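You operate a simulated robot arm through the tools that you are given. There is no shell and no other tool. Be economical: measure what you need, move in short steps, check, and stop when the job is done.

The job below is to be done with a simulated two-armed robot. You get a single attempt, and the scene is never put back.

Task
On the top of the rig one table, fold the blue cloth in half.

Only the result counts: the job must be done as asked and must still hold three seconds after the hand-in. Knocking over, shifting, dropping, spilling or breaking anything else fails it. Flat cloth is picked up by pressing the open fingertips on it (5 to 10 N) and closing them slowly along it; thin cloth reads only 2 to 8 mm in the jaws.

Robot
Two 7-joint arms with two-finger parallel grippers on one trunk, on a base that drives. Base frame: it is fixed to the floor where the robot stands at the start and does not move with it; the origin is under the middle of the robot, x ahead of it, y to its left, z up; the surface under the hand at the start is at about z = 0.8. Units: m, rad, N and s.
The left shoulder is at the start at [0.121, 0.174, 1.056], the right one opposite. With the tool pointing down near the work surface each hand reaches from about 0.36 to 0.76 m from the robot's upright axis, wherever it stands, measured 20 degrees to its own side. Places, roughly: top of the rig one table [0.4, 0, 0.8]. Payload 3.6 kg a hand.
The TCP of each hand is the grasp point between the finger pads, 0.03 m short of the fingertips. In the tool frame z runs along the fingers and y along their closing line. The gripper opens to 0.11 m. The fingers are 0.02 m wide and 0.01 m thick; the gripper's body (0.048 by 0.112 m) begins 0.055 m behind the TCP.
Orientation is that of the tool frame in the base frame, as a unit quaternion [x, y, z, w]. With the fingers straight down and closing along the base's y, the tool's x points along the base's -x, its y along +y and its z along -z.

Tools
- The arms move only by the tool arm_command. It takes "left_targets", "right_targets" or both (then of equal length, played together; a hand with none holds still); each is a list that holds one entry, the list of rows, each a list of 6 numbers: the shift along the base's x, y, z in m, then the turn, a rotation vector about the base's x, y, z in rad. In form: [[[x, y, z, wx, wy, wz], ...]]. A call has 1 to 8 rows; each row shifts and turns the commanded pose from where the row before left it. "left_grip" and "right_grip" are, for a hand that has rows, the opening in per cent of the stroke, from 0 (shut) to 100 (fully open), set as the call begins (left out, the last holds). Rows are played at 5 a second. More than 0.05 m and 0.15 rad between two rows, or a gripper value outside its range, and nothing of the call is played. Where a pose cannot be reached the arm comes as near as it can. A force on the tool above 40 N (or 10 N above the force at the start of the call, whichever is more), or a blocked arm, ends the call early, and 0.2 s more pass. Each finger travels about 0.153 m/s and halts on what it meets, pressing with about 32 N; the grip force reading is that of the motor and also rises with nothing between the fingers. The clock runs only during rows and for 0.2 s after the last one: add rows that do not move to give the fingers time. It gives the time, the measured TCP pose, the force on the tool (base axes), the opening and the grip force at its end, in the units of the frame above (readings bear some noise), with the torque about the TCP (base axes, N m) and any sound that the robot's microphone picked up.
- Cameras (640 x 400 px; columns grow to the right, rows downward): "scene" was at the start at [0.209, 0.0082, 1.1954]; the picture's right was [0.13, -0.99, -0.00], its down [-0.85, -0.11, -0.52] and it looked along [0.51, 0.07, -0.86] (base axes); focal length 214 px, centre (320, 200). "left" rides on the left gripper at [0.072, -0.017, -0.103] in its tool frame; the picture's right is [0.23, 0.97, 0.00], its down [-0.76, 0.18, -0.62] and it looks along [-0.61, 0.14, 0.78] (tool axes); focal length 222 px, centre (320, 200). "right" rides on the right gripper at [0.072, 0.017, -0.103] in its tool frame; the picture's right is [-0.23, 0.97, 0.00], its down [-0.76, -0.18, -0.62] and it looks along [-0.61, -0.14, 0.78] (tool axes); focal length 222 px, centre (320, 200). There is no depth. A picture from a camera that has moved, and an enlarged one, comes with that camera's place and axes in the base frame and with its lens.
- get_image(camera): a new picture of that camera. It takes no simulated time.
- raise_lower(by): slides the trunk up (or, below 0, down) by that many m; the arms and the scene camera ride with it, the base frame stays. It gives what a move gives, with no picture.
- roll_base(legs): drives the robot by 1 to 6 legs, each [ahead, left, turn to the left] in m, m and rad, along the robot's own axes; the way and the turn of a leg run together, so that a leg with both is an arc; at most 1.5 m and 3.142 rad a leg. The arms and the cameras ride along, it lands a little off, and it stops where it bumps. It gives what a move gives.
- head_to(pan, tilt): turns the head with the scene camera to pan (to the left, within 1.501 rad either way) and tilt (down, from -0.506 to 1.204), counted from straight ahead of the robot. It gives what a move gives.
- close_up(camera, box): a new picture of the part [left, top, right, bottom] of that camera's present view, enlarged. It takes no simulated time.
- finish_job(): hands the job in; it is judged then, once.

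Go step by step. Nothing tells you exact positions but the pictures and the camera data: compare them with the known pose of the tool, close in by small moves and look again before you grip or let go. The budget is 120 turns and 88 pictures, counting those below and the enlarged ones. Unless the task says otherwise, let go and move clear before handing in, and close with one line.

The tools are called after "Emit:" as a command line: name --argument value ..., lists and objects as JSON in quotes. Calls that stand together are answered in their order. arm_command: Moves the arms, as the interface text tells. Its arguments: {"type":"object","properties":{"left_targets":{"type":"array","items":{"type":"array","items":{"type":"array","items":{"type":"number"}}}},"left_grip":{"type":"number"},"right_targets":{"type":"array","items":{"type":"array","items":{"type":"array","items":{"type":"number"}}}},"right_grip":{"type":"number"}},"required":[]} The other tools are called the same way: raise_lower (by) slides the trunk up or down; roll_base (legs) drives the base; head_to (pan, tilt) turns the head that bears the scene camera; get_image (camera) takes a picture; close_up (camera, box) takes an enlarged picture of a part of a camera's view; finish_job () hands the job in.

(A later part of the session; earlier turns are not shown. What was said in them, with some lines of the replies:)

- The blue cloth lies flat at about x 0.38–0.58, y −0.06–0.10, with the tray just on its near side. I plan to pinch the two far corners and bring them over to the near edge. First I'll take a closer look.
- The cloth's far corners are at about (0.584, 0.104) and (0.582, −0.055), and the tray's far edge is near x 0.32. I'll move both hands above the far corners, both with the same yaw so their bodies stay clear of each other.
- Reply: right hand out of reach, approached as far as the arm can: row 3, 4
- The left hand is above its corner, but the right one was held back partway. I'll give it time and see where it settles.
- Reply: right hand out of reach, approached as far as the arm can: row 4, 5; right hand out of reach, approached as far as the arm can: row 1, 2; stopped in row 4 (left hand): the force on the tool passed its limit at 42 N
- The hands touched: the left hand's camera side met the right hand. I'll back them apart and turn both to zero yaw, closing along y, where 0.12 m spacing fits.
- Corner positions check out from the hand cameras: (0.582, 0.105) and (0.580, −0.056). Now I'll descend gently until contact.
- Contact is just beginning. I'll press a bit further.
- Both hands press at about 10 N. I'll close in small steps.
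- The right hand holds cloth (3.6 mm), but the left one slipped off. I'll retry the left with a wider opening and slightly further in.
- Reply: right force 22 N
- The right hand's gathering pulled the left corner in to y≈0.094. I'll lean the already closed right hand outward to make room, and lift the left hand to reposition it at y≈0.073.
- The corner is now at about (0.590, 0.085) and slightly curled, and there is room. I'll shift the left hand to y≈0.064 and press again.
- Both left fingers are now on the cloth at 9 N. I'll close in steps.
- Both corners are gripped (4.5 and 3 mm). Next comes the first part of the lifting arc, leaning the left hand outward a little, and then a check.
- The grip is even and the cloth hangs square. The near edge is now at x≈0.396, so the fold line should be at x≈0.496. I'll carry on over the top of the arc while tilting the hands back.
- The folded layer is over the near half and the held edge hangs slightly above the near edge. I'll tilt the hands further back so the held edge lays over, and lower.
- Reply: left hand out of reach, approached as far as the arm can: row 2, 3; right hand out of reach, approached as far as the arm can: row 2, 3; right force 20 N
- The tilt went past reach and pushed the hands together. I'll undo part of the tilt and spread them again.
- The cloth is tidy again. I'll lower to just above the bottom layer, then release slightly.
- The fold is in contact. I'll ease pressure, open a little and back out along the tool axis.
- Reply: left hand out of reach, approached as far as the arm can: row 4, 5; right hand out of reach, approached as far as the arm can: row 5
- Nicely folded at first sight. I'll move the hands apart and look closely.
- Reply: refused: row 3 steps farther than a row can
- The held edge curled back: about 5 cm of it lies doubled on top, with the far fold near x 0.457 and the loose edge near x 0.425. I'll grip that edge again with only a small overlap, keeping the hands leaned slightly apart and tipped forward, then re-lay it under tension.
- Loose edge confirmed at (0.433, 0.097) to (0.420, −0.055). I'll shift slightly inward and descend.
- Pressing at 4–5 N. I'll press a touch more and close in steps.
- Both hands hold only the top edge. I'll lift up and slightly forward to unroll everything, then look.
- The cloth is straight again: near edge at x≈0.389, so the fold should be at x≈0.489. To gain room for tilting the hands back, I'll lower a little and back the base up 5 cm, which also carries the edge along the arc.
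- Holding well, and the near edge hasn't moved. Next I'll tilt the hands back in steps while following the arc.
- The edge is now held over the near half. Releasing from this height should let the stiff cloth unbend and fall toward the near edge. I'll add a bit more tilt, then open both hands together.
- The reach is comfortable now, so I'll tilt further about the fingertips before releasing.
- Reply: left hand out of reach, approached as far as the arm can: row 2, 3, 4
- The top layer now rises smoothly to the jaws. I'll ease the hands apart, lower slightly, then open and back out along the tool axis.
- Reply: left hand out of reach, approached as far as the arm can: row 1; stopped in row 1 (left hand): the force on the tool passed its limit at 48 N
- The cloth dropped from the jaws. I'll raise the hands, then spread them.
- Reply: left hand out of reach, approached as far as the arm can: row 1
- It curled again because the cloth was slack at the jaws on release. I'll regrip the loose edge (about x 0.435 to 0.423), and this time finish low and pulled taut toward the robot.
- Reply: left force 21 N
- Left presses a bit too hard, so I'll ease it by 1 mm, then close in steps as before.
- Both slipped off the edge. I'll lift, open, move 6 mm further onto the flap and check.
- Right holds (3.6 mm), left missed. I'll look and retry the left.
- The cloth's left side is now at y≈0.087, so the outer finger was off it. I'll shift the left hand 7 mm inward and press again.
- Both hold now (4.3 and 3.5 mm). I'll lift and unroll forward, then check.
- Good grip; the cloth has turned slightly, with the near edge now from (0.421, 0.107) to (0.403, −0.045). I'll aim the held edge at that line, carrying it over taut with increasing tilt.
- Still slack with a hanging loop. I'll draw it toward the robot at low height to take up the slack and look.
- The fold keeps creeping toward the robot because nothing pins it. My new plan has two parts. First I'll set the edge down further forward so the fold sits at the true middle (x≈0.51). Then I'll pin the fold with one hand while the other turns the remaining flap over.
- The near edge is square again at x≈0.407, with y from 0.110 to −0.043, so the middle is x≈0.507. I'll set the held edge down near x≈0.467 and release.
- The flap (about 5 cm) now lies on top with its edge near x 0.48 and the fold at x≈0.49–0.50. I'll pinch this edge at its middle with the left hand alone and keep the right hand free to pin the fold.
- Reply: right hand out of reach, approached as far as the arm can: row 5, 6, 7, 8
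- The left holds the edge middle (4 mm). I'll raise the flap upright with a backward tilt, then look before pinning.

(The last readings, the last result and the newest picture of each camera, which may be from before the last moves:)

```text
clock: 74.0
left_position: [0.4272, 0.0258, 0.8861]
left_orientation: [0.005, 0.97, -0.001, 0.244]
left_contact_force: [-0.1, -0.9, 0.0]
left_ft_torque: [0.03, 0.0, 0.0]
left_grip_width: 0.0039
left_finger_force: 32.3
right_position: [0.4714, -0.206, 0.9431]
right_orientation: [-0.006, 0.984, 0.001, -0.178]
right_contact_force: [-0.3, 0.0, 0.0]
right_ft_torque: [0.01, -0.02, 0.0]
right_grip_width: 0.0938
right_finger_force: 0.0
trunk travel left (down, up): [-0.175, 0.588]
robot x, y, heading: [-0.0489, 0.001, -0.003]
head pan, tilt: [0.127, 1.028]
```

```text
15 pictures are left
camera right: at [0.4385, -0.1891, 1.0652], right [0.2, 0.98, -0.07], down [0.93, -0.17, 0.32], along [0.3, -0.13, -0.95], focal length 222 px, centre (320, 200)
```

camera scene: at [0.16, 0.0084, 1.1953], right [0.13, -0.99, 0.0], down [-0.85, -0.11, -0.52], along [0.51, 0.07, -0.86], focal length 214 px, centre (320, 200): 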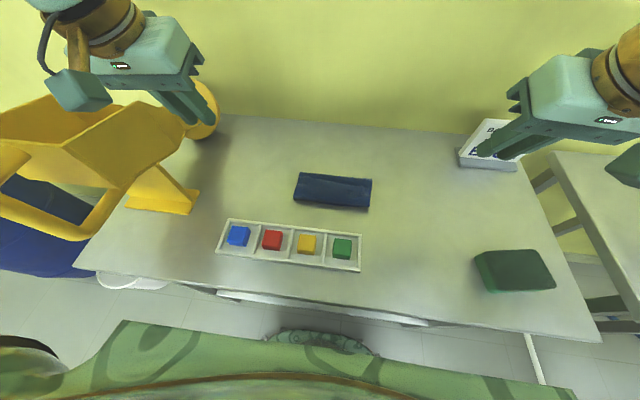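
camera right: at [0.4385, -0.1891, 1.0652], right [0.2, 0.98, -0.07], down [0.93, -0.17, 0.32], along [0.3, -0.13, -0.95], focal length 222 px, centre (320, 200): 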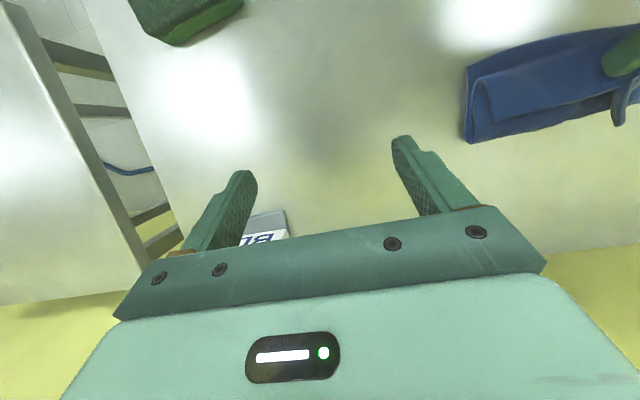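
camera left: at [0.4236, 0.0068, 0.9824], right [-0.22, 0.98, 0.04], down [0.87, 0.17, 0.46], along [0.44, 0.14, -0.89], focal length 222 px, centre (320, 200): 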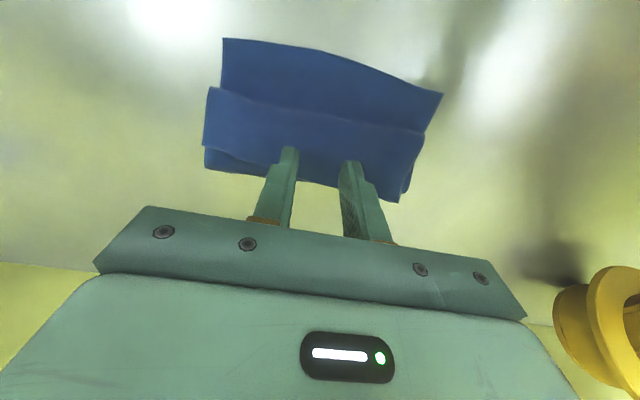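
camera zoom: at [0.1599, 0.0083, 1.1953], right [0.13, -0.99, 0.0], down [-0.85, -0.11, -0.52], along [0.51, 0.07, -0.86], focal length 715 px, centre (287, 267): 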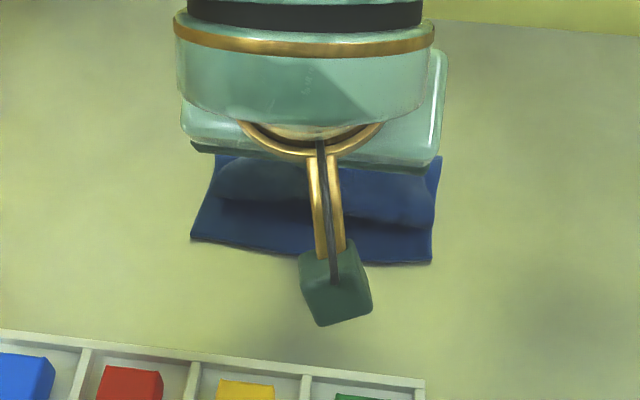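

The fold creeps with the held edge. I'll place the edge a bit further forward so the fold sits at the middle. Then I'll put the right hand's spread fingers behind the upright flap so it can push the flap over once the left lets go.

Emit:
arm_command --left_targets '[[[0.025, 0, 0.01, 0, 0, 0], [0.022, 0, 0.005, 0, 0, 0], [0, 0, 0, 0, 0, 0], [-0.006, 0, -0.009, 0, -0.1, 0], [-0.006, 0, -0.01, 0, -0.1, 0], [-0.006, 0, -0.01, 0, -0.1, 0], [-0.006, 0, -0.009, 0, -0.1, 0], [0, 0, 0, 0, 0, 0]]]'

Emit:
get_image --camera "right"

```text
clock: 75.8
left_position: [0.4477, 0.0259, 0.862]
left_orientation: [0.003, 0.902, 0.0, 0.432]
left_contact_force: [-0.7, -0.2, 0.4]
left_ft_torque: [-0.02, 0.02, 0.0]
left_grip_width: 0.0036
left_finger_force: 31.7
right_position: [0.4714, -0.2046, 0.9419]
right_orientation: [-0.006, 0.984, 0.001, -0.177]
right_contact_force: [-0.4, -0.6, -0.1]
right_ft_torque: [0.01, -0.01, 0.01]
right_grip_width: 0.0934
right_finger_force: 0.1
trunk travel left (down, up): [-0.175, 0.588]
robot x, y, heading: [-0.049, 0.0002, -0.001]
head pan, tilt: [0.127, 1.028]
```

```text
14 pictures are left
camera right: at [0.4383, -0.189, 1.0654], right [0.2, 0.98, -0.07], down [0.93, -0.17, 0.32], along [0.3, -0.13, -0.95], focal length 222 px, centre (320, 200)
```

right: 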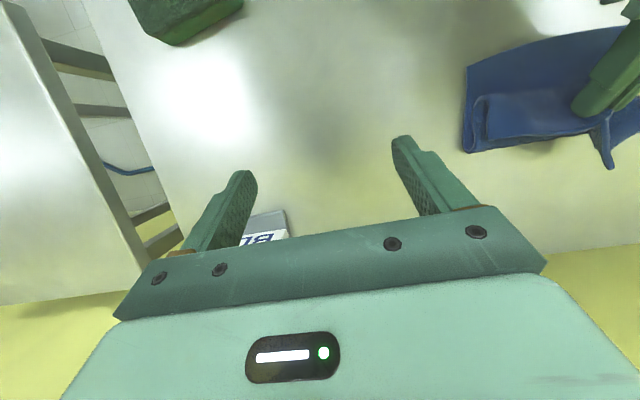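

The layers are clear from the right camera: fold at x≈0.495, bulge at 0.44, near edge at 0.411. I'll bring the right hand behind the left to pin the fold line, approaching at a safe height.

Emit:
arm_command --right_targets '[[[0.02, 0.02, 0, 0, -0.03, 0], [0.02, 0.04, 0, 0, -0.03, 0], [0, 0.045, 0, 0, 0, 0], [0, 0.045, -0.005, 0, 0, 0], [0, 0.045, -0.01, 0, 0, 0], [0, 0.035, -0.015, 0, 0, 0], [0, 0, -0.02, 0, 0, 0], [0, 0, 0, 0, 0, 0]]]'

Emit:
get_image --camera "right"

```text
clock: 77.6
left_position: [0.4475, 0.0257, 0.8619]
left_orientation: [0.003, 0.902, 0.0, 0.432]
left_contact_force: [-0.3, -0.7, -0.1]
left_ft_torque: [-0.01, 0.01, -0.01]
left_grip_width: 0.004
left_finger_force: 31.5
right_position: [0.5121, 0.0248, 0.8925]
right_orientation: [-0.005, 0.989, 0.002, -0.148]
right_contact_force: [0.2, -0.5, 0.0]
right_ft_torque: [-0.01, -0.01, -0.01]
right_grip_width: 0.0937
right_finger_force: 0.0
trunk travel left (down, up): [-0.175, 0.588]
robot x, y, heading: [-0.0467, 0.0, 0.0]
head pan, tilt: [0.127, 1.028]
```

```text
13 pictures are left
camera right: at [0.4716, 0.0409, 1.0131], right [0.21, 0.98, -0.06], down [0.91, -0.17, 0.37], along [0.35, -0.13, -0.93], focal length 222 px, centre (320, 200)
```

right: 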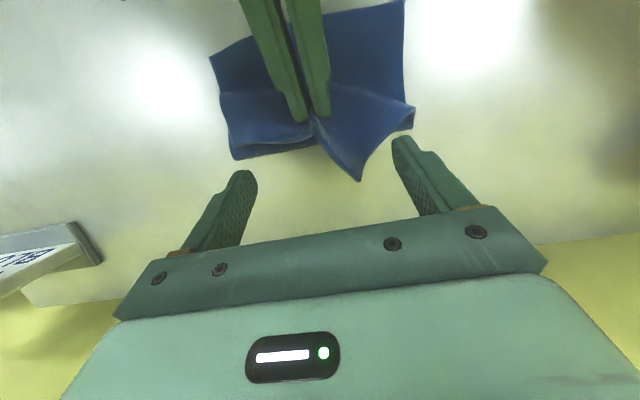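

The right fingers straddle the left jaw behind the fold, which is at x≈0.492–0.499. I'll lower them onto the fold to pin it.

Emit:
arm_command --right_targets '[[[-0.004, 0, -0.015, 0, 0, 0], [-0.004, 0, -0.015, 0, 0, 0], [0, 0, -0.01, 0, 0, 0], [0, 0, -0.006, 0, 0, 0], [0, 0, -0.004, 0, 0, 0], [0, 0, 0, 0, 0, 0]]]'

```text
clock: 79.0
left_position: [0.4491, 0.0256, 0.8611]
left_orientation: [0.003, 0.902, 0.0, 0.432]
left_contact_force: [0.0, -0.1, 0.9]
left_ft_torque: [0.03, 0.0, -0.02]
left_grip_width: 0.0039
left_finger_force: 32.2
right_position: [0.5041, 0.0235, 0.8443]
right_orientation: [-0.007, 0.989, 0.002, -0.148]
right_contact_force: [-0.1, 0.4, 0.7]
right_ft_torque: [-0.03, -0.01, -0.01]
right_grip_width: 0.0934
right_finger_force: 0.0
trunk travel left (down, up): [-0.175, 0.588]
robot x, y, heading: [-0.0505, 0.0003, -0.003]
head pan, tilt: [0.127, 1.028]
```

Emit:
arm_command --right_targets '[[[0, 0, -0.003, 0, 0, 0], [0, 0, -0.003, 0, 0, 0], [0, 0, -0.002, 0, 0, 0], [0, 0, 0, 0, 0, 0]]]'

Emit:
get_image --camera "right"

```text
clock: 80.0
left_position: [0.4485, 0.0253, 0.8615]
left_orientation: [0.004, 0.902, 0.0, 0.431]
left_contact_force: [0.4, 0.1, -1.3]
left_ft_torque: [0.04, -0.04, 0.01]
left_grip_width: 0.0038
left_finger_force: 31.9
right_position: [0.5038, 0.0249, 0.8357]
right_orientation: [-0.006, 0.989, 0.002, -0.147]
right_contact_force: [-1.3, 0.4, 3.9]
right_ft_torque: [0.13, 0.08, 0.02]
right_grip_width: 0.0933
right_finger_force: 0.0
trunk travel left (down, up): [-0.175, 0.588]
robot x, y, heading: [-0.052, 0.0015, 0.0]
head pan, tilt: [0.127, 1.028]
```

```text
12 pictures are left
camera right: at [0.4633, 0.0406, 0.9561], right [0.21, 0.98, -0.06], down [0.91, -0.17, 0.37], along [0.35, -0.13, -0.93], focal length 222 px, centre (320, 200)
```

right: 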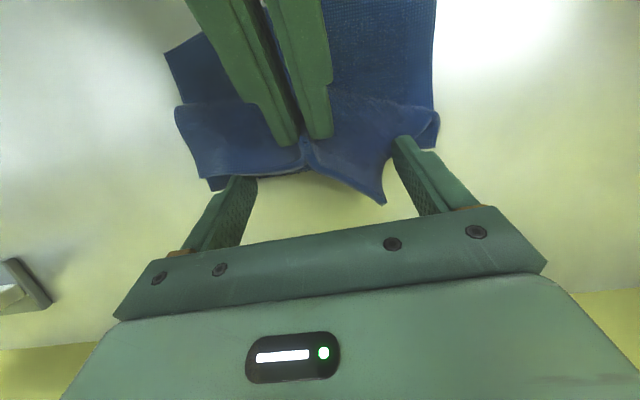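

Both right fingers sit on the fold. I'll press a bit more, then draw the flap over toward the robot with the left hand while the fold is pinned.

Emit:
arm_command --left_targets '[[[0, 0, 0, 0, 0, 0], [0, 0, 0.002, 0, 0, 0], [-0.012, 0, 0.008, 0, 0.06, 0], [-0.014, 0, 0.004, 0, 0.06, 0], [-0.014, 0, 0, 0, 0.06, 0], [-0.012, 0, -0.004, 0, 0.06, 0], [0, 0, 0, 0, 0, 0]]]' --right_targets '[[[0, 0, -0.002, 0, 0, 0], [0, 0, -0.001, 0, 0, 0], [0, 0, 0, 0, 0, 0], [0, 0, 0, 0, 0, 0], [0, 0, 0, 0, 0, 0], [0, 0, 0, 0, 0, 0], [0, 0, 0, 0, 0, 0]]]'

Emit:
get_image --camera "right"

```text
clock: 81.6
left_position: [0.3962, 0.0253, 0.8716]
left_orientation: [0.004, 0.947, -0.001, 0.32]
left_contact_force: [2.8, -0.4, -1.4]
left_ft_torque: [-0.05, -0.1, 0.02]
left_grip_width: 0.0038
left_finger_force: 32.0
right_position: [0.5034, 0.0234, 0.8322]
right_orientation: [-0.006, 0.989, 0.002, -0.148]
right_contact_force: [-2.2, 1.0, 8.7]
right_ft_torque: [-0.41, 0.14, -0.07]
right_grip_width: 0.0927
right_finger_force: 0.0
trunk travel left (down, up): [-0.175, 0.588]
robot x, y, heading: [-0.0533, -0.0013, -0.004]
head pan, tilt: [0.127, 1.028]
```

```text
11 pictures are left
camera right: at [0.4622, 0.04, 0.9528], right [0.21, 0.98, -0.06], down [0.91, -0.17, 0.37], along [0.35, -0.13, -0.93], focal length 222 px, centre (320, 200)
```

right: 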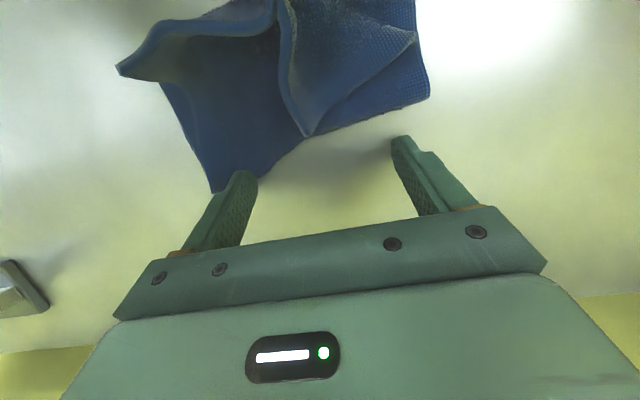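

The right-side pin held and the flap is being drawn over, though the other side slipped. I'll check from the scene camera.

Emit:
close_up --camera "scene" --box '[220, 110, 440, 260]'

```text
2.67 times, centred on (330, 185) of scene
camera zoom: at [0.159, 0.0084, 1.1955], right [0.13, -0.99, 0.0], down [-0.85, -0.11, -0.52], along [0.51, 0.07, -0.86], focal length 572 px, centre (293, 240)
```

zoom: 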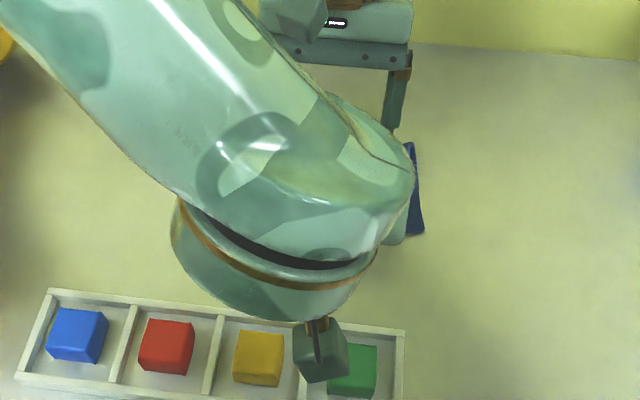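

I'll finish laying the flap down with the left, release, and retreat both hands to see the state.

Emit:
arm_command --left_targets '[[[-0.005, 0, -0.009, 0, 0, 0], [-0.004, 0, -0.009, 0, 0, 0], [-0.003, 0, -0.006, 0, 0, 0], [0, 0, 0, 0, 0, 0]]]'

Emit:
arm_command --left_targets '[[[0, 0, 0, 0, 0, 0], [0, 0, 0, 0, 0, 0], [-0.005, 0, 0.008, 0, 0, 0], [-0.01, 0, 0.015, 0, 0, 0], [-0.005, 0.01, 0.03, 0, 0.1, 0], [0, 0.03, 0.03, 0, 0.1, 0], [0, 0.045, 0.01, 0, 0.1, 0], [0, 0.045, 0, 0, 0.1, 0]]]' --left_grip 25

Emit:
get_image --camera "scene"

```text
clock: 82.6
left_position: [0.3849, 0.0249, 0.8485]
left_orientation: [0.002, 0.948, 0.0, 0.32]
left_contact_force: [3.3, -1.6, 1.5]
left_ft_torque: [-0.05, -0.11, -0.02]
left_grip_width: 0.0036
left_finger_force: 32.0
right_position: [0.5029, 0.0242, 0.8316]
right_orientation: [-0.006, 0.989, 0.002, -0.148]
right_contact_force: [-2.2, 1.0, 6.3]
right_ft_torque: [-0.23, 0.16, -0.14]
right_grip_width: 0.0928
right_finger_force: 0.1
trunk travel left (down, up): [-0.175, 0.588]
robot x, y, heading: [-0.0518, 0.0047, 0.006]
head pan, tilt: [0.127, 1.028]
```

```text
clock: 84.4
left_position: [0.3651, 0.1604, 0.9412]
left_orientation: [0.004, 0.992, -0.002, 0.125]
left_contact_force: [0.7, 0.9, 0.0]
left_ft_torque: [-0.02, -0.01, 0.0]
left_grip_width: 0.0275
left_finger_force: 0.0
right_position: [0.5022, 0.0241, 0.8314]
right_orientation: [-0.006, 0.989, 0.0, -0.148]
right_contact_force: [0.3, 0.1, 4.4]
right_ft_torque: [-0.22, 0.03, -0.02]
right_grip_width: 0.094
right_finger_force: 0.0
trunk travel left (down, up): [-0.175, 0.588]
robot x, y, heading: [-0.0514, -0.003, -0.003]
head pan, tilt: [0.127, 1.028]
```

```text
9 pictures are left
camera scene: at [0.1594, 0.0093, 1.1954], right [0.13, -0.99, 0.0], down [-0.85, -0.11, -0.52], along [0.51, 0.07, -0.86], focal length 214 px, centre (320, 200)
```

scene: 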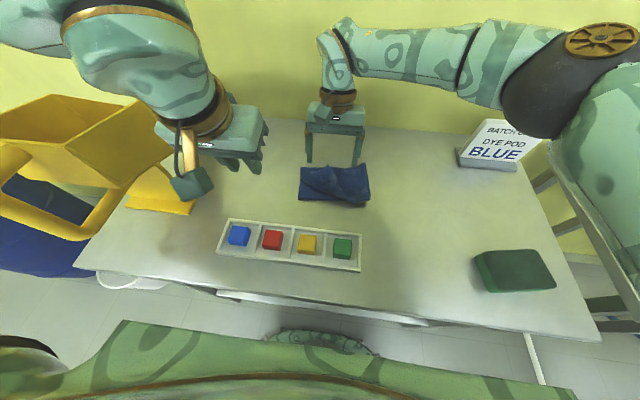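

Emit:
close_up --camera "scene" --box '[280, 145, 390, 225]'

```text
5.00 times, centred on (335, 185) of scene
camera zoom: at [0.1594, 0.0093, 1.1954], right [0.13, -0.99, 0.0], down [-0.85, -0.11, -0.52], along [0.51, 0.07, -0.86], focal length 1072 px, centre (245, 275)
```

zoom: 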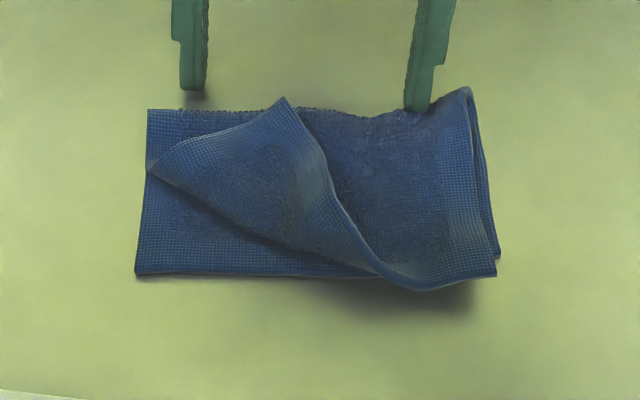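

Very good: the right half is now properly folded, with its corner on the near-right corner. Only the left corner of the top layer is still curled back, at about (0.475, 0.034). I'll move the right hand aside to lean in from the right and hold down that half, and bring the left hand over the curled corner.

Emit:
arm_command --right_targets '[[[0, 0, 0.03, 0, 0, 0], [0, 0, 0.03, 0, 0, 0], [-0.013, -0.035, 0, 0.1, -0.1, 0], [-0.013, -0.035, 0, 0.1, -0.1, 0], [-0.013, -0.035, 0, 0.1, -0.1, 0], [-0.012, 0.005, 0, 0.1, 0, 0], [0, 0.006, -0.01, 0.1, 0, 0], [0, 0, 0, 0, 0, 0]]]' --left_targets '[[[0, 0, 0, 0, 0, 0], [0, 0, 0, 0, 0, 0], [0.017, -0.0205, -0.008, 0, 0.06, 0], [0.017, -0.0205, -0.008, 0, 0.06, 0], [0.017, -0.0205, -0.008, 0, 0.06, 0], [0.017, -0.0205, -0.008, 0, 0.06, 0], [0.017, -0.0205, -0.008, 0, 0.06, 0], [0.016, -0.0205, -0.008, 0, 0.05, 0]]]' --right_grip 0 --left_grip 26

Emit:
close_up --camera "left" --box '[180, 20, 440, 190]'

```text
clock: 86.2
left_position: [0.467, 0.0318, 0.8943]
left_orientation: [0.003, 0.999, -0.002, -0.05]
left_contact_force: [-0.5, -0.1, 0.2]
left_ft_torque: [0.0, 0.02, -0.02]
left_grip_width: 0.0286
left_finger_force: 0.0
right_position: [0.453, -0.0701, 0.882]
right_orientation: [-0.027, 0.969, 0.246, 0.006]
right_contact_force: [-0.7, 1.3, -0.2]
right_ft_torque: [0.03, -0.03, 0.0]
right_grip_width: 0.0
right_finger_force: 31.6
trunk travel left (down, up): [-0.175, 0.588]
robot x, y, heading: [-0.0489, 0.0022, -0.002]
head pan, tilt: [0.127, 1.028]
```

```text
2.35 times, centred on (310, 105) of left
camera zoom: at [0.4059, 0.0173, 1.0048], right [-0.22, 0.98, 0.02], down [0.82, 0.17, 0.54], along [0.53, 0.14, -0.84], focal length 523 px, centre (344, 424)
```

zoom: 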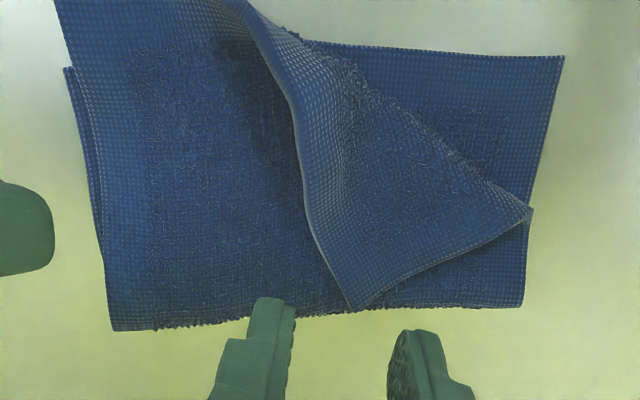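

The curled corner is at (0.472, 0.040). I'll pinch about 2.5 cm inside it, while the right hand holds down the folded right half.

Emit:
arm_command --left_targets '[[[-0.009, 0.004, -0.01, 0, 0, 0], [-0.009, 0.005, -0.01, 0, 0, 0], [0, 0, -0.012, 0, 0, 0], [0, 0, -0.01, 0, 0, 0], [0, 0, -0.007, 0, 0, 0], [0, 0, 0, 0, 0, 0]]]' --right_targets '[[[0, 0.004, -0.01, 0, 0, 0], [0, 0.003, -0.01, 0, 0, 0], [0, 0, -0.008, 0, 0, 0], [0, 0, -0.006, 0, 0, 0], [0, 0, -0.004, 0, 0, 0], [0, 0, 0, 0, 0, 0]]]' --left_grip 18

```text
clock: 87.6
left_position: [0.448, 0.043, 0.8444]
left_orientation: [0.004, 0.999, -0.001, -0.049]
left_contact_force: [1.0, -0.2, 1.2]
left_ft_torque: [-0.03, 0.01, 0.0]
left_grip_width: 0.02
left_finger_force: 0.1
right_position: [0.4524, -0.063, 0.8439]
right_orientation: [-0.028, 0.969, 0.247, 0.007]
right_contact_force: [0.5, 0.2, 0.7]
right_ft_torque: [0.03, 0.01, 0.03]
right_grip_width: 0.0001
right_finger_force: 31.4
trunk travel left (down, up): [-0.175, 0.588]
robot x, y, heading: [-0.051, -0.0006, 0.002]
head pan, tilt: [0.127, 1.028]
```

Emit:
arm_command --left_targets '[[[0, 0, -0.003, 0, 0, 0], [0, 0, -0.002, 0, 0, 0], [0, 0, 0, 0, 0, 0]]]' --right_targets '[[[0, 0, -0.004, 0, 0, 0], [0, 0, -0.004, 0, 0, 0], [0, 0, 0, 0, 0, 0]]]'

Emit:
close_up --camera "left" --box '[180, 20, 440, 190]'

```text
clock: 88.4
left_position: [0.446, 0.042, 0.839]
left_orientation: [0.001, 0.999, -0.002, -0.049]
left_contact_force: [1.5, 0.5, 6.5]
left_ft_torque: [0.04, -0.02, 0.01]
left_grip_width: 0.0196
left_finger_force: 0.1
right_position: [0.452, -0.0628, 0.8362]
right_orientation: [-0.028, 0.969, 0.247, 0.007]
right_contact_force: [-0.2, 0.4, 0.5]
right_ft_torque: [-0.01, 0.03, -0.01]
right_grip_width: 0.0002
right_finger_force: 31.6
trunk travel left (down, up): [-0.175, 0.588]
robot x, y, heading: [-0.0472, -0.0002, 0.001]
head pan, tilt: [0.127, 1.028]
```

```text
2.35 times, centred on (310, 105) of left
camera zoom: at [0.3863, 0.0266, 0.9493], right [-0.22, 0.98, 0.02], down [0.82, 0.17, 0.55], along [0.53, 0.14, -0.84], focal length 523 px, centre (344, 424)
```

zoom: 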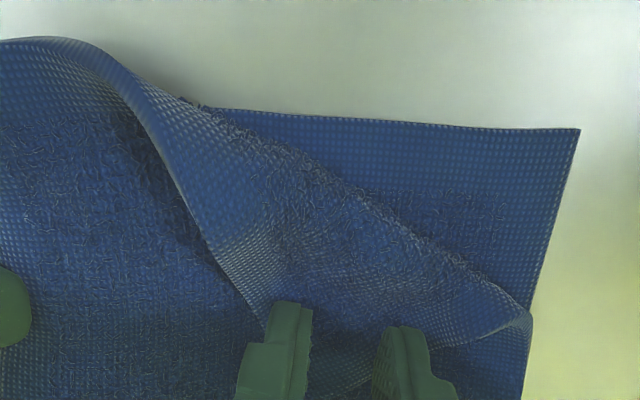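

Both left fingers are on the flap. I'll close in steps, with the right lowering to hold.

Emit:
arm_command --left_targets '[[[0, 0, -0.0005, 0, 0, 0], [0, 0, 0, 0, 0, 0]]]' --right_targets '[[[0, 0, -0.003, 0, 0, 0], [0, 0, 0, 0, 0, 0]]]' --left_grip 13

Emit:
arm_command --left_targets '[[[0, 0, 0, 0, 0, 0]]]' --left_grip 8

Emit:
arm_command --left_targets '[[[0, 0, 0, 0, 0, 0], [0, 0, 0, 0, 0, 0]]]' --left_grip 0

```text
clock: 89.0
left_position: [0.4469, 0.043, 0.8377]
left_orientation: [0.003, 0.999, -0.002, -0.049]
left_contact_force: [1.6, -0.3, 8.1]
left_ft_torque: [-0.01, -0.04, -0.02]
left_grip_width: 0.0139
left_finger_force: 0.0
right_position: [0.4512, -0.0641, 0.8338]
right_orientation: [-0.029, 0.969, 0.246, 0.007]
right_contact_force: [0.3, -0.8, 4.0]
right_ft_torque: [0.05, 0.03, 0.02]
right_grip_width: 0.0
right_finger_force: 32.0
trunk travel left (down, up): [-0.175, 0.588]
robot x, y, heading: [-0.0467, -0.0028, -0.003]
head pan, tilt: [0.127, 1.028]
```

```text
clock: 89.4
left_position: [0.4461, 0.0425, 0.8381]
left_orientation: [0.004, 0.999, -0.001, -0.049]
left_contact_force: [-0.4, 0.1, 10.6]
left_ft_torque: [-0.03, 0.01, -0.02]
left_grip_width: 0.0091
left_finger_force: 0.1
right_position: [0.4513, -0.064, 0.8337]
right_orientation: [-0.027, 0.969, 0.246, 0.006]
right_contact_force: [0.9, -0.1, 4.9]
right_ft_torque: [0.06, -0.02, -0.01]
right_grip_width: 0.0001
right_finger_force: 32.0
trunk travel left (down, up): [-0.175, 0.588]
robot x, y, heading: [-0.0497, -0.0018, 0.001]
head pan, tilt: [0.127, 1.028]
```

```text
clock: 90.0
left_position: [0.4456, 0.0425, 0.8399]
left_orientation: [0.003, 0.999, -0.001, -0.05]
left_contact_force: [-0.2, 0.4, 9.6]
left_ft_torque: [0.0, 0.05, -0.02]
left_grip_width: 0.0038
left_finger_force: 32.3
right_position: [0.4509, -0.0632, 0.8343]
right_orientation: [-0.027, 0.969, 0.246, 0.006]
right_contact_force: [1.5, 0.5, 5.7]
right_ft_torque: [0.09, -0.06, -0.04]
right_grip_width: 0.0
right_finger_force: 32.2
trunk travel left (down, up): [-0.175, 0.588]
robot x, y, heading: [-0.0483, 0.0015, 0.0]
head pan, tilt: [0.127, 1.028]
```

The corner is gripped (3.8 mm) and the right pins its half. I'll turn the corner over toward the near-left, rotating the hand outward as it goes.

Emit:
arm_command --left_targets '[[[-0.0085, 0.0046, 0.011, -0.045, -0.117, 0], [-0.0085, 0.0046, 0.011, -0.045, -0.117, 0], [-0.0085, 0.0046, 0.009, -0.045, -0.117, 0], [-0.0085, 0.0046, 0.005, -0.045, -0.117, 0], [-0.0062, 0.0045, -0.004, -0.018, -0.047, 0], [-0.0062, 0.0045, -0.006, -0.018, -0.047, 0], [0, 0, 0, 0, 0, 0]]]'

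Emit:
get_image --camera "left"

```text
clock: 91.6
left_position: [0.4006, 0.0696, 0.8656]
left_orientation: [0.009, 0.967, -0.108, 0.229]
left_contact_force: [-0.1, 0.2, -0.2]
left_ft_torque: [0.02, -0.03, -0.01]
left_grip_width: 0.0032
left_finger_force: 32.4
right_position: [0.4513, -0.063, 0.8339]
right_orientation: [-0.028, 0.969, 0.245, 0.006]
right_contact_force: [0.2, -0.7, 6.9]
right_ft_torque: [0.03, 0.01, -0.02]
right_grip_width: 0.0
right_finger_force: 31.9
trunk travel left (down, up): [-0.175, 0.588]
robot x, y, heading: [-0.051, -0.0, 0.002]
head pan, tilt: [0.127, 1.028]
```

```text
5 pictures are left
camera left: at [0.2895, 0.0736, 0.9255], right [-0.14, 0.94, -0.3], down [0.42, 0.33, 0.85], along [0.9, -0.01, -0.44], focal length 222 px, centre (320, 200)
```

left: 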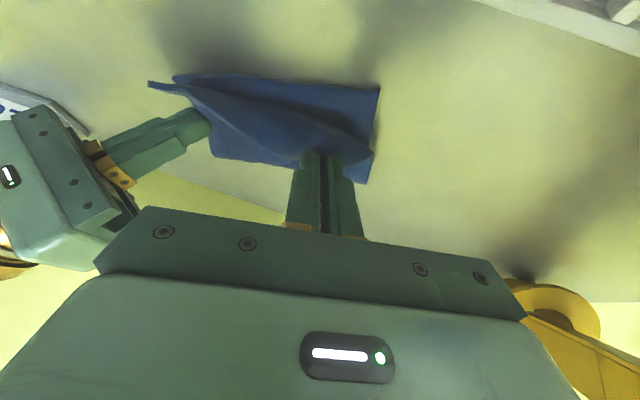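

The corner is coming over nicely. I'll draw it further toward the near-left and lower, then release and retreat up and outward.

Emit:
arm_command --left_targets '[[[-0.009, 0.005, 0, -0.02, -0.05, 0], [-0.009, 0.005, -0.004, -0.02, -0.05, 0], [-0.007, 0.004, -0.007, 0, 0, 0], [-0.003, 0.002, -0.008, 0, 0, 0], [0, 0, 0, 0, 0, 0]]]'

Emit:
get_image --camera "left"

```text
clock: 92.8
left_position: [0.3791, 0.0831, 0.8444]
left_orientation: [0.01, 0.952, -0.126, 0.278]
left_contact_force: [1.8, -1.8, 0.4]
left_ft_torque: [0.0, -0.03, 0.01]
left_grip_width: 0.0031
left_finger_force: 32.1
left hand out of reach, approached as far as the arm can: row 3
right_position: [0.4521, -0.0635, 0.8342]
right_orientation: [-0.028, 0.969, 0.246, 0.007]
right_contact_force: [-0.4, 2.1, 6.0]
right_ft_torque: [0.11, 0.06, -0.01]
right_grip_width: 0.0
right_finger_force: 31.8
trunk travel left (down, up): [-0.175, 0.588]
robot x, y, heading: [-0.0508, -0.0018, 0.001]
head pan, tilt: [0.127, 1.028]
```

```text
4 pictures are left
camera left: at [0.2626, 0.0888, 0.8943], right [-0.11, 0.93, -0.35], down [0.33, 0.36, 0.87], along [0.94, -0.02, -0.35], focal length 222 px, centre (320, 200)
```

left: 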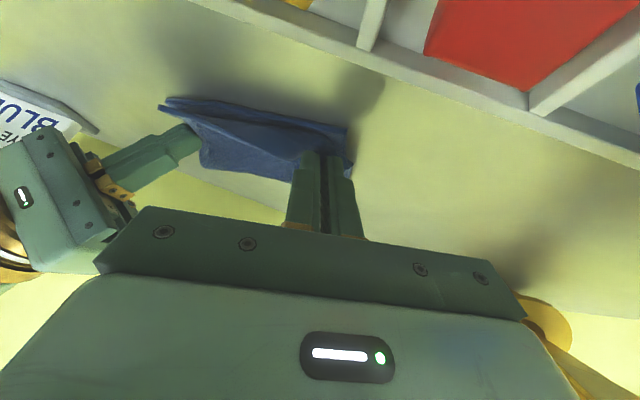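

It is taut and low. I'll release now and retreat the left hand; the right stays until the left is clear, then lifts.

Emit:
arm_command --left_targets '[[[0, 0, 0, 0, 0, 0], [0, 0, 0, 0, 0, 0], [-0.003, 0.003, 0.01, 0, 0, 0], [-0.003, 0.005, 0.02, 0, 0.03, 0], [0, 0.02, 0.03, 0, 0.08, 0], [0, 0.035, 0.03, 0.05, 0.1, 0], [0, 0.04, 0.02, 0.08, 0.1, 0], [0, 0.04, 0, 0.08, 0.1, 0]]]' --left_grip 20

Emit:
close_up --camera "scene" --box '[270, 145, 400, 235]'

```text
clock: 94.6
left_position: [0.3806, 0.2208, 0.9527]
left_orientation: [0.006, 0.997, -0.023, 0.077]
left_contact_force: [-0.3, -0.8, 0.2]
left_ft_torque: [-0.01, 0.01, 0.0]
left_grip_width: 0.0221
left_finger_force: 0.1
left hand out of reach, approached as far as the arm can: row 3, 4
right_position: [0.4518, -0.0635, 0.8331]
right_orientation: [-0.028, 0.969, 0.245, 0.006]
right_contact_force: [0.3, 0.2, 6.5]
right_ft_torque: [0.08, 0.01, -0.02]
right_grip_width: 0.0001
right_finger_force: 32.3
trunk travel left (down, up): [-0.175, 0.588]
robot x, y, heading: [-0.0478, 0.0, -0.004]
head pan, tilt: [0.127, 1.028]
```

```text
4.44 times, centred on (335, 190) of scene
camera zoom: at [0.1592, 0.0086, 1.1955], right [0.13, -0.99, 0.0], down [-0.85, -0.11, -0.52], along [0.51, 0.07, -0.86], focal length 953 px, centre (253, 244)
```

zoom: 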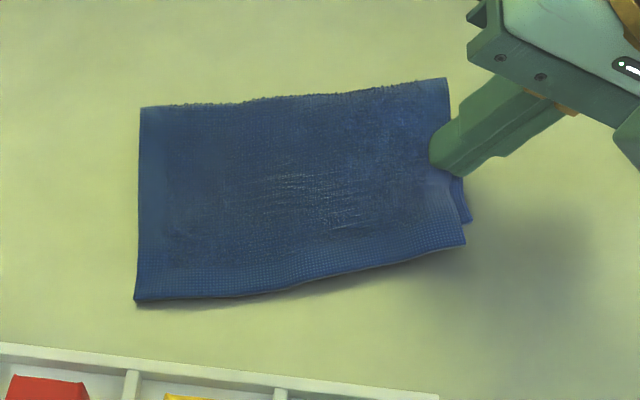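

Now it lies folded neatly in half. I'll lift the right hand off and confirm.

Emit:
arm_command --right_targets '[[[0, 0, 0.01, 0, 0, 0], [0, -0.01, 0.025, 0, 0, 0], [0, -0.03, 0.035, 0, 0, 0], [0, -0.045, 0.02, 0, 0, 0], [0, -0.045, 0, 0, 0, 0], [0, 0, 0, 0, 0, 0]]]'

Emit:
close_up --camera "scene" --box '[210, 130, 410, 270]'

```text
clock: 96.0
left_position: [0.3811, 0.2203, 0.9523]
left_orientation: [0.006, 0.997, -0.023, 0.078]
left_contact_force: [-0.4, 0.8, 0.4]
left_ft_torque: [-0.01, 0.02, 0.02]
left_grip_width: 0.022
left_finger_force: 0.0
right_position: [0.454, -0.1933, 0.9239]
right_orientation: [-0.028, 0.969, 0.245, 0.005]
right_contact_force: [0.4, -0.2, 0.7]
right_ft_torque: [0.02, 0.02, 0.02]
right_grip_width: 0.0
right_finger_force: 31.6
trunk travel left (down, up): [-0.175, 0.588]
robot x, y, heading: [-0.0477, 0.0003, -0.003]
head pan, tilt: [0.127, 1.028]
```

```text
2.86 times, centred on (310, 200) of scene
camera zoom: at [0.1597, 0.0087, 1.1953], right [0.13, -0.99, 0.0], down [-0.85, -0.11, -0.52], along [0.51, 0.07, -0.86], focal length 613 px, centre (349, 200)
```

zoom: 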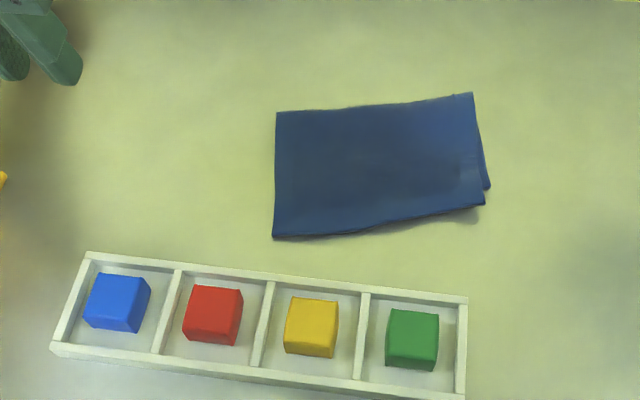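

It is folded and nothing else has moved. The top layer's left near corner overshoots the bottom one by roughly 3 cm, so I'll make one small correction. The right hand pins its half again while the left grips that overhanging corner and shifts it forward.

Emit:
arm_command --left_targets '[[[-0.004, -0.04, -0.01, 0.022, 0.08, 0], [-0.005, -0.04, -0.01, 0.023, 0.075, 0], [-0.005, -0.04, -0.02, 0, 0, 0], [-0.005, -0.033, -0.025, 0, 0, 0], [0, 0, -0.025, 0, 0, 0], [0, 0, -0.015, 0, 0, 0], [0, 0, -0.005, 0, 0, 0], [0, 0, 0, 0, 0, 0]]]' --right_targets '[[[0, 0.045, 0, 0, 0, 0], [0, 0.045, -0.02, 0, 0, 0], [0, 0.03, -0.03, 0, 0, 0], [-0.002, 0.01, -0.02, 0, 0, 0], [0, 0, -0.012, 0, 0, 0], [0, 0, -0.006, 0, 0, 0], [0, 0, -0.001, 0, 0, 0], [0, 0, 0, 0, 0, 0]]]' --left_grip 20

```text
clock: 97.8
left_position: [0.3626, 0.0685, 0.8422]
left_orientation: [0.005, 1.0, -0.001, 0.0]
left_contact_force: [0.1, 0.3, 0.2]
left_ft_torque: [0.02, 0.02, -0.02]
left_grip_width: 0.022
left_finger_force: 0.2
right_position: [0.4498, -0.0624, 0.8335]
right_orientation: [-0.028, 0.969, 0.246, 0.006]
right_contact_force: [0.1, 1.8, 6.9]
right_ft_torque: [0.1, 0.03, -0.01]
right_grip_width: 0.0
right_finger_force: 31.7
trunk travel left (down, up): [-0.175, 0.588]
robot x, y, heading: [-0.051, -0.003, -0.001]
head pan, tilt: [0.127, 1.028]
```

The right pins at 7 N. The left is just above the overhanging corner, so I'll take one enlarged look before pressing.

Emit:
close_up --camera "left" --box '[180, 20, 440, 190]'

```text
2.35 times, centred on (310, 105) of left
camera zoom: at [0.2916, 0.0542, 0.9454], right [-0.22, 0.98, 0.0], down [0.76, 0.17, 0.62], along [0.61, 0.13, -0.78], focal length 523 px, centre (344, 424)
```

zoom: 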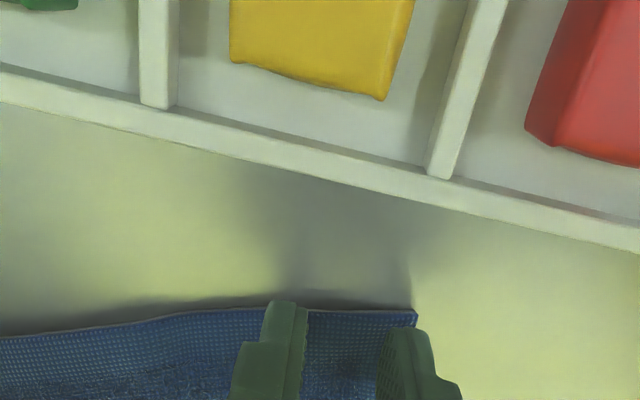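

Corner at (0.354, 0.088) and the fingers are over it. I'll press and close.

Emit:
arm_command --left_targets '[[[0, -0.003, -0.004, 0, 0, 0], [0, 0, -0.003, 0, 0, 0], [0, 0, -0.002, 0, 0, 0], [0, 0, 0, 0, 0, 0]]]'

```text
clock: 98.8
left_position: [0.3644, 0.0653, 0.833]
left_orientation: [0.005, 1.0, -0.001, -0.001]
left_contact_force: [-0.7, 0.3, 5.9]
left_ft_torque: [0.02, -0.01, 0.0]
left_grip_width: 0.0221
left_finger_force: 0.2
right_position: [0.4499, -0.064, 0.8336]
right_orientation: [-0.028, 0.969, 0.246, 0.006]
right_contact_force: [2.4, 0.6, 8.3]
right_ft_torque: [0.11, -0.04, 0.01]
right_grip_width: 0.0001
right_finger_force: 31.9
trunk travel left (down, up): [-0.175, 0.588]
robot x, y, heading: [-0.0511, -0.0021, -0.004]
head pan, tilt: [0.127, 1.028]
```

Emit:
arm_command --left_targets '[[[0, 0, -0.0006, 0, 0, 0]]]' --left_grip 15

Emit:
arm_command --left_targets '[[[0, 0, 0, 0, 0, 0]]]' --left_grip 10

Emit:
arm_command --left_targets '[[[0, 0, 0, 0, 0, 0]]]' --left_grip 5

Emit:
arm_command --left_targets '[[[0, 0, 0, 0, 0, 0], [0, 0, 0, 0, 0, 0]]]' --left_grip 0

```text
clock: 99.2
left_position: [0.3628, 0.0643, 0.8323]
left_orientation: [0.005, 1.0, -0.001, 0.001]
left_contact_force: [1.5, 0.1, 8.7]
left_ft_torque: [0.02, -0.09, 0.01]
left_grip_width: 0.0163
left_finger_force: 0.0
right_position: [0.4502, -0.0629, 0.8337]
right_orientation: [-0.027, 0.969, 0.247, 0.006]
right_contact_force: [0.6, 1.3, 7.8]
right_ft_torque: [0.07, -0.01, 0.0]
right_grip_width: 0.0
right_finger_force: 32.1
trunk travel left (down, up): [-0.175, 0.588]
robot x, y, heading: [-0.0484, 0.0007, 0.005]
head pan, tilt: [0.127, 1.028]
```

```text
clock: 99.6
left_position: [0.3627, 0.0638, 0.8329]
left_orientation: [0.006, 1.0, -0.001, -0.001]
left_contact_force: [1.1, 0.0, 8.9]
left_ft_torque: [-0.02, -0.08, -0.02]
left_grip_width: 0.0105
left_finger_force: 0.0
right_position: [0.45, -0.0629, 0.8345]
right_orientation: [-0.029, 0.969, 0.246, 0.006]
right_contact_force: [2.0, 0.6, 7.7]
right_ft_torque: [0.06, -0.05, 0.02]
right_grip_width: 0.0
right_finger_force: 31.9
trunk travel left (down, up): [-0.175, 0.588]
robot x, y, heading: [-0.0531, 0.0057, -0.005]
head pan, tilt: [0.127, 1.028]
```

```text
clock: 100.0
left_position: [0.3628, 0.0636, 0.8329]
left_orientation: [0.006, 1.0, -0.001, 0.0]
left_contact_force: [-0.1, -0.1, 10.1]
left_ft_torque: [-0.02, -0.07, -0.01]
left_grip_width: 0.0057
left_finger_force: 0.5
right_position: [0.4492, -0.0628, 0.835]
right_orientation: [-0.027, 0.969, 0.247, 0.006]
right_contact_force: [1.6, 1.4, 7.6]
right_ft_torque: [0.12, -0.01, 0.0]
right_grip_width: 0.0002
right_finger_force: 31.7
trunk travel left (down, up): [-0.175, 0.588]
robot x, y, heading: [-0.0471, 0.0009, 0.0]
head pan, tilt: [0.127, 1.028]
```

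```text
clock: 100.6
left_position: [0.3624, 0.0649, 0.833]
left_orientation: [0.006, 1.0, -0.002, -0.001]
left_contact_force: [0.4, 0.4, 10.4]
left_ft_torque: [-0.02, -0.07, 0.0]
left_grip_width: 0.0021
left_finger_force: 31.9
right_position: [0.4495, -0.0636, 0.8335]
right_orientation: [-0.027, 0.969, 0.247, 0.007]
right_contact_force: [1.7, 0.3, 8.4]
right_ft_torque: [0.1, -0.06, -0.01]
right_grip_width: 0.0
right_finger_force: 31.9
trunk travel left (down, up): [-0.175, 0.588]
robot x, y, heading: [-0.0463, -0.0006, 0.002]
head pan, tilt: [0.127, 1.028]
```

Gripped (2 mm). I'll make a small lift, shift forward about 3 cm, and set down.

Emit:
arm_command --left_targets '[[[0, 0, 0.014, 0, 0, 0], [0.008, 0.001, 0.016, 0, 0, 0], [0.012, 0.001, 0.01, 0, 0, 0], [0.01, 0.001, 0, 0, 0, 0], [0, 0, -0.012, 0, 0, 0], [0, 0, -0.014, 0, 0, 0], [0, 0, -0.008, 0, 0, 0], [0, 0, 0, 0, 0, 0]]]'

```text
clock: 102.4
left_position: [0.3923, 0.0683, 0.8398]
left_orientation: [0.005, 1.0, -0.001, -0.001]
left_contact_force: [-0.3, 0.7, 1.1]
left_ft_torque: [-0.04, 0.04, 0.04]
left_grip_width: 0.0017
left_finger_force: 32.3
right_position: [0.4492, -0.0619, 0.8336]
right_orientation: [-0.028, 0.969, 0.246, 0.006]
right_contact_force: [-0.7, 1.3, 9.6]
right_ft_torque: [0.1, 0.04, 0.01]
right_grip_width: 0.0
right_finger_force: 31.8
trunk travel left (down, up): [-0.175, 0.588]
robot x, y, heading: [-0.0486, -0.0006, 0.002]
head pan, tilt: [0.127, 1.028]
```

Still held and set down. I'll release, lift both hands away, and use the last picture to verify.

Emit:
arm_command --left_targets '[[[0, 0, 0, 0, 0, 0], [0, 0, 0, 0, 0, 0], [0, 0, 0.012, 0, 0, 0], [0, 0, 0.025, 0, 0, 0], [0, 0.01, 0.04, 0, 0, 0], [0, 0.04, 0.02, 0, 0, 0], [0, 0.045, 0, 0, 0, 0], [0, 0.045, 0, 0, 0, 0]]]' --right_targets '[[[0, 0, 0, 0, 0, 0], [0, 0, 0, 0, 0, 0], [0, 0, 0, 0, 0, 0], [0, 0, 0.01, 0, 0, 0], [0, -0.01, 0.025, 0, 0, 0], [0, -0.03, 0.035, 0, 0, 0], [0, -0.045, 0.02, 0, 0, 0], [0, -0.045, 0, 0, 0, 0]]]' --left_grip 18

Emit:
close_up --camera "scene" --box '[210, 130, 410, 270]'

```text
clock: 104.2
left_position: [0.392, 0.2086, 0.9371]
left_orientation: [0.005, 1.0, -0.001, 0.0]
left_contact_force: [0.2, 0.0, 0.1]
left_ft_torque: [-0.03, -0.03, 0.0]
left_grip_width: 0.0203
left_finger_force: 0.1
right_position: [0.4483, -0.1936, 0.9233]
right_orientation: [-0.028, 0.969, 0.246, 0.007]
right_contact_force: [0.1, -1.0, 0.0]
right_ft_torque: [0.01, -0.01, 0.0]
right_grip_width: 0.0
right_finger_force: 32.4
trunk travel left (down, up): [-0.175, 0.588]
robot x, y, heading: [-0.0511, -0.0013, 0.001]
head pan, tilt: [0.127, 1.028]
```

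```text
2.86 times, centred on (310, 200) of scene
camera zoom: at [0.159, 0.0086, 1.1955], right [0.13, -0.99, 0.0], down [-0.85, -0.11, -0.52], along [0.51, 0.07, -0.86], focal length 613 px, centre (349, 200)
```

zoom: 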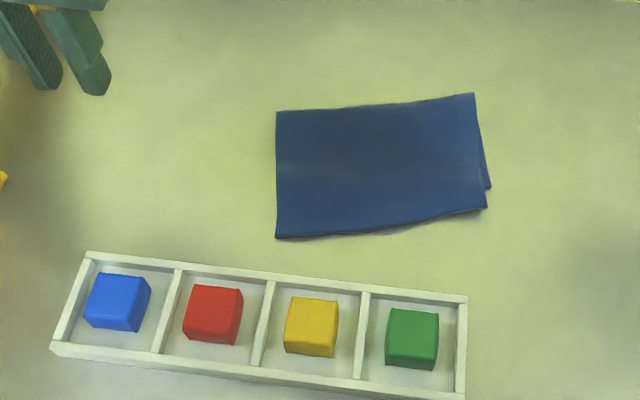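

The cloth lies flat and cleanly doubled, both hands are clear, and the tray and the rest are untouched. The last correction changed almost nothing, so I'm handing in.

Emit:
finish_job

```text
The job is handed in.
```

The blue cloth is folded in half on the rig one table and the job is handed in. The edges don't line up exactly: the top layer's near-left corner overhangs the bottom one by about 3 cm.
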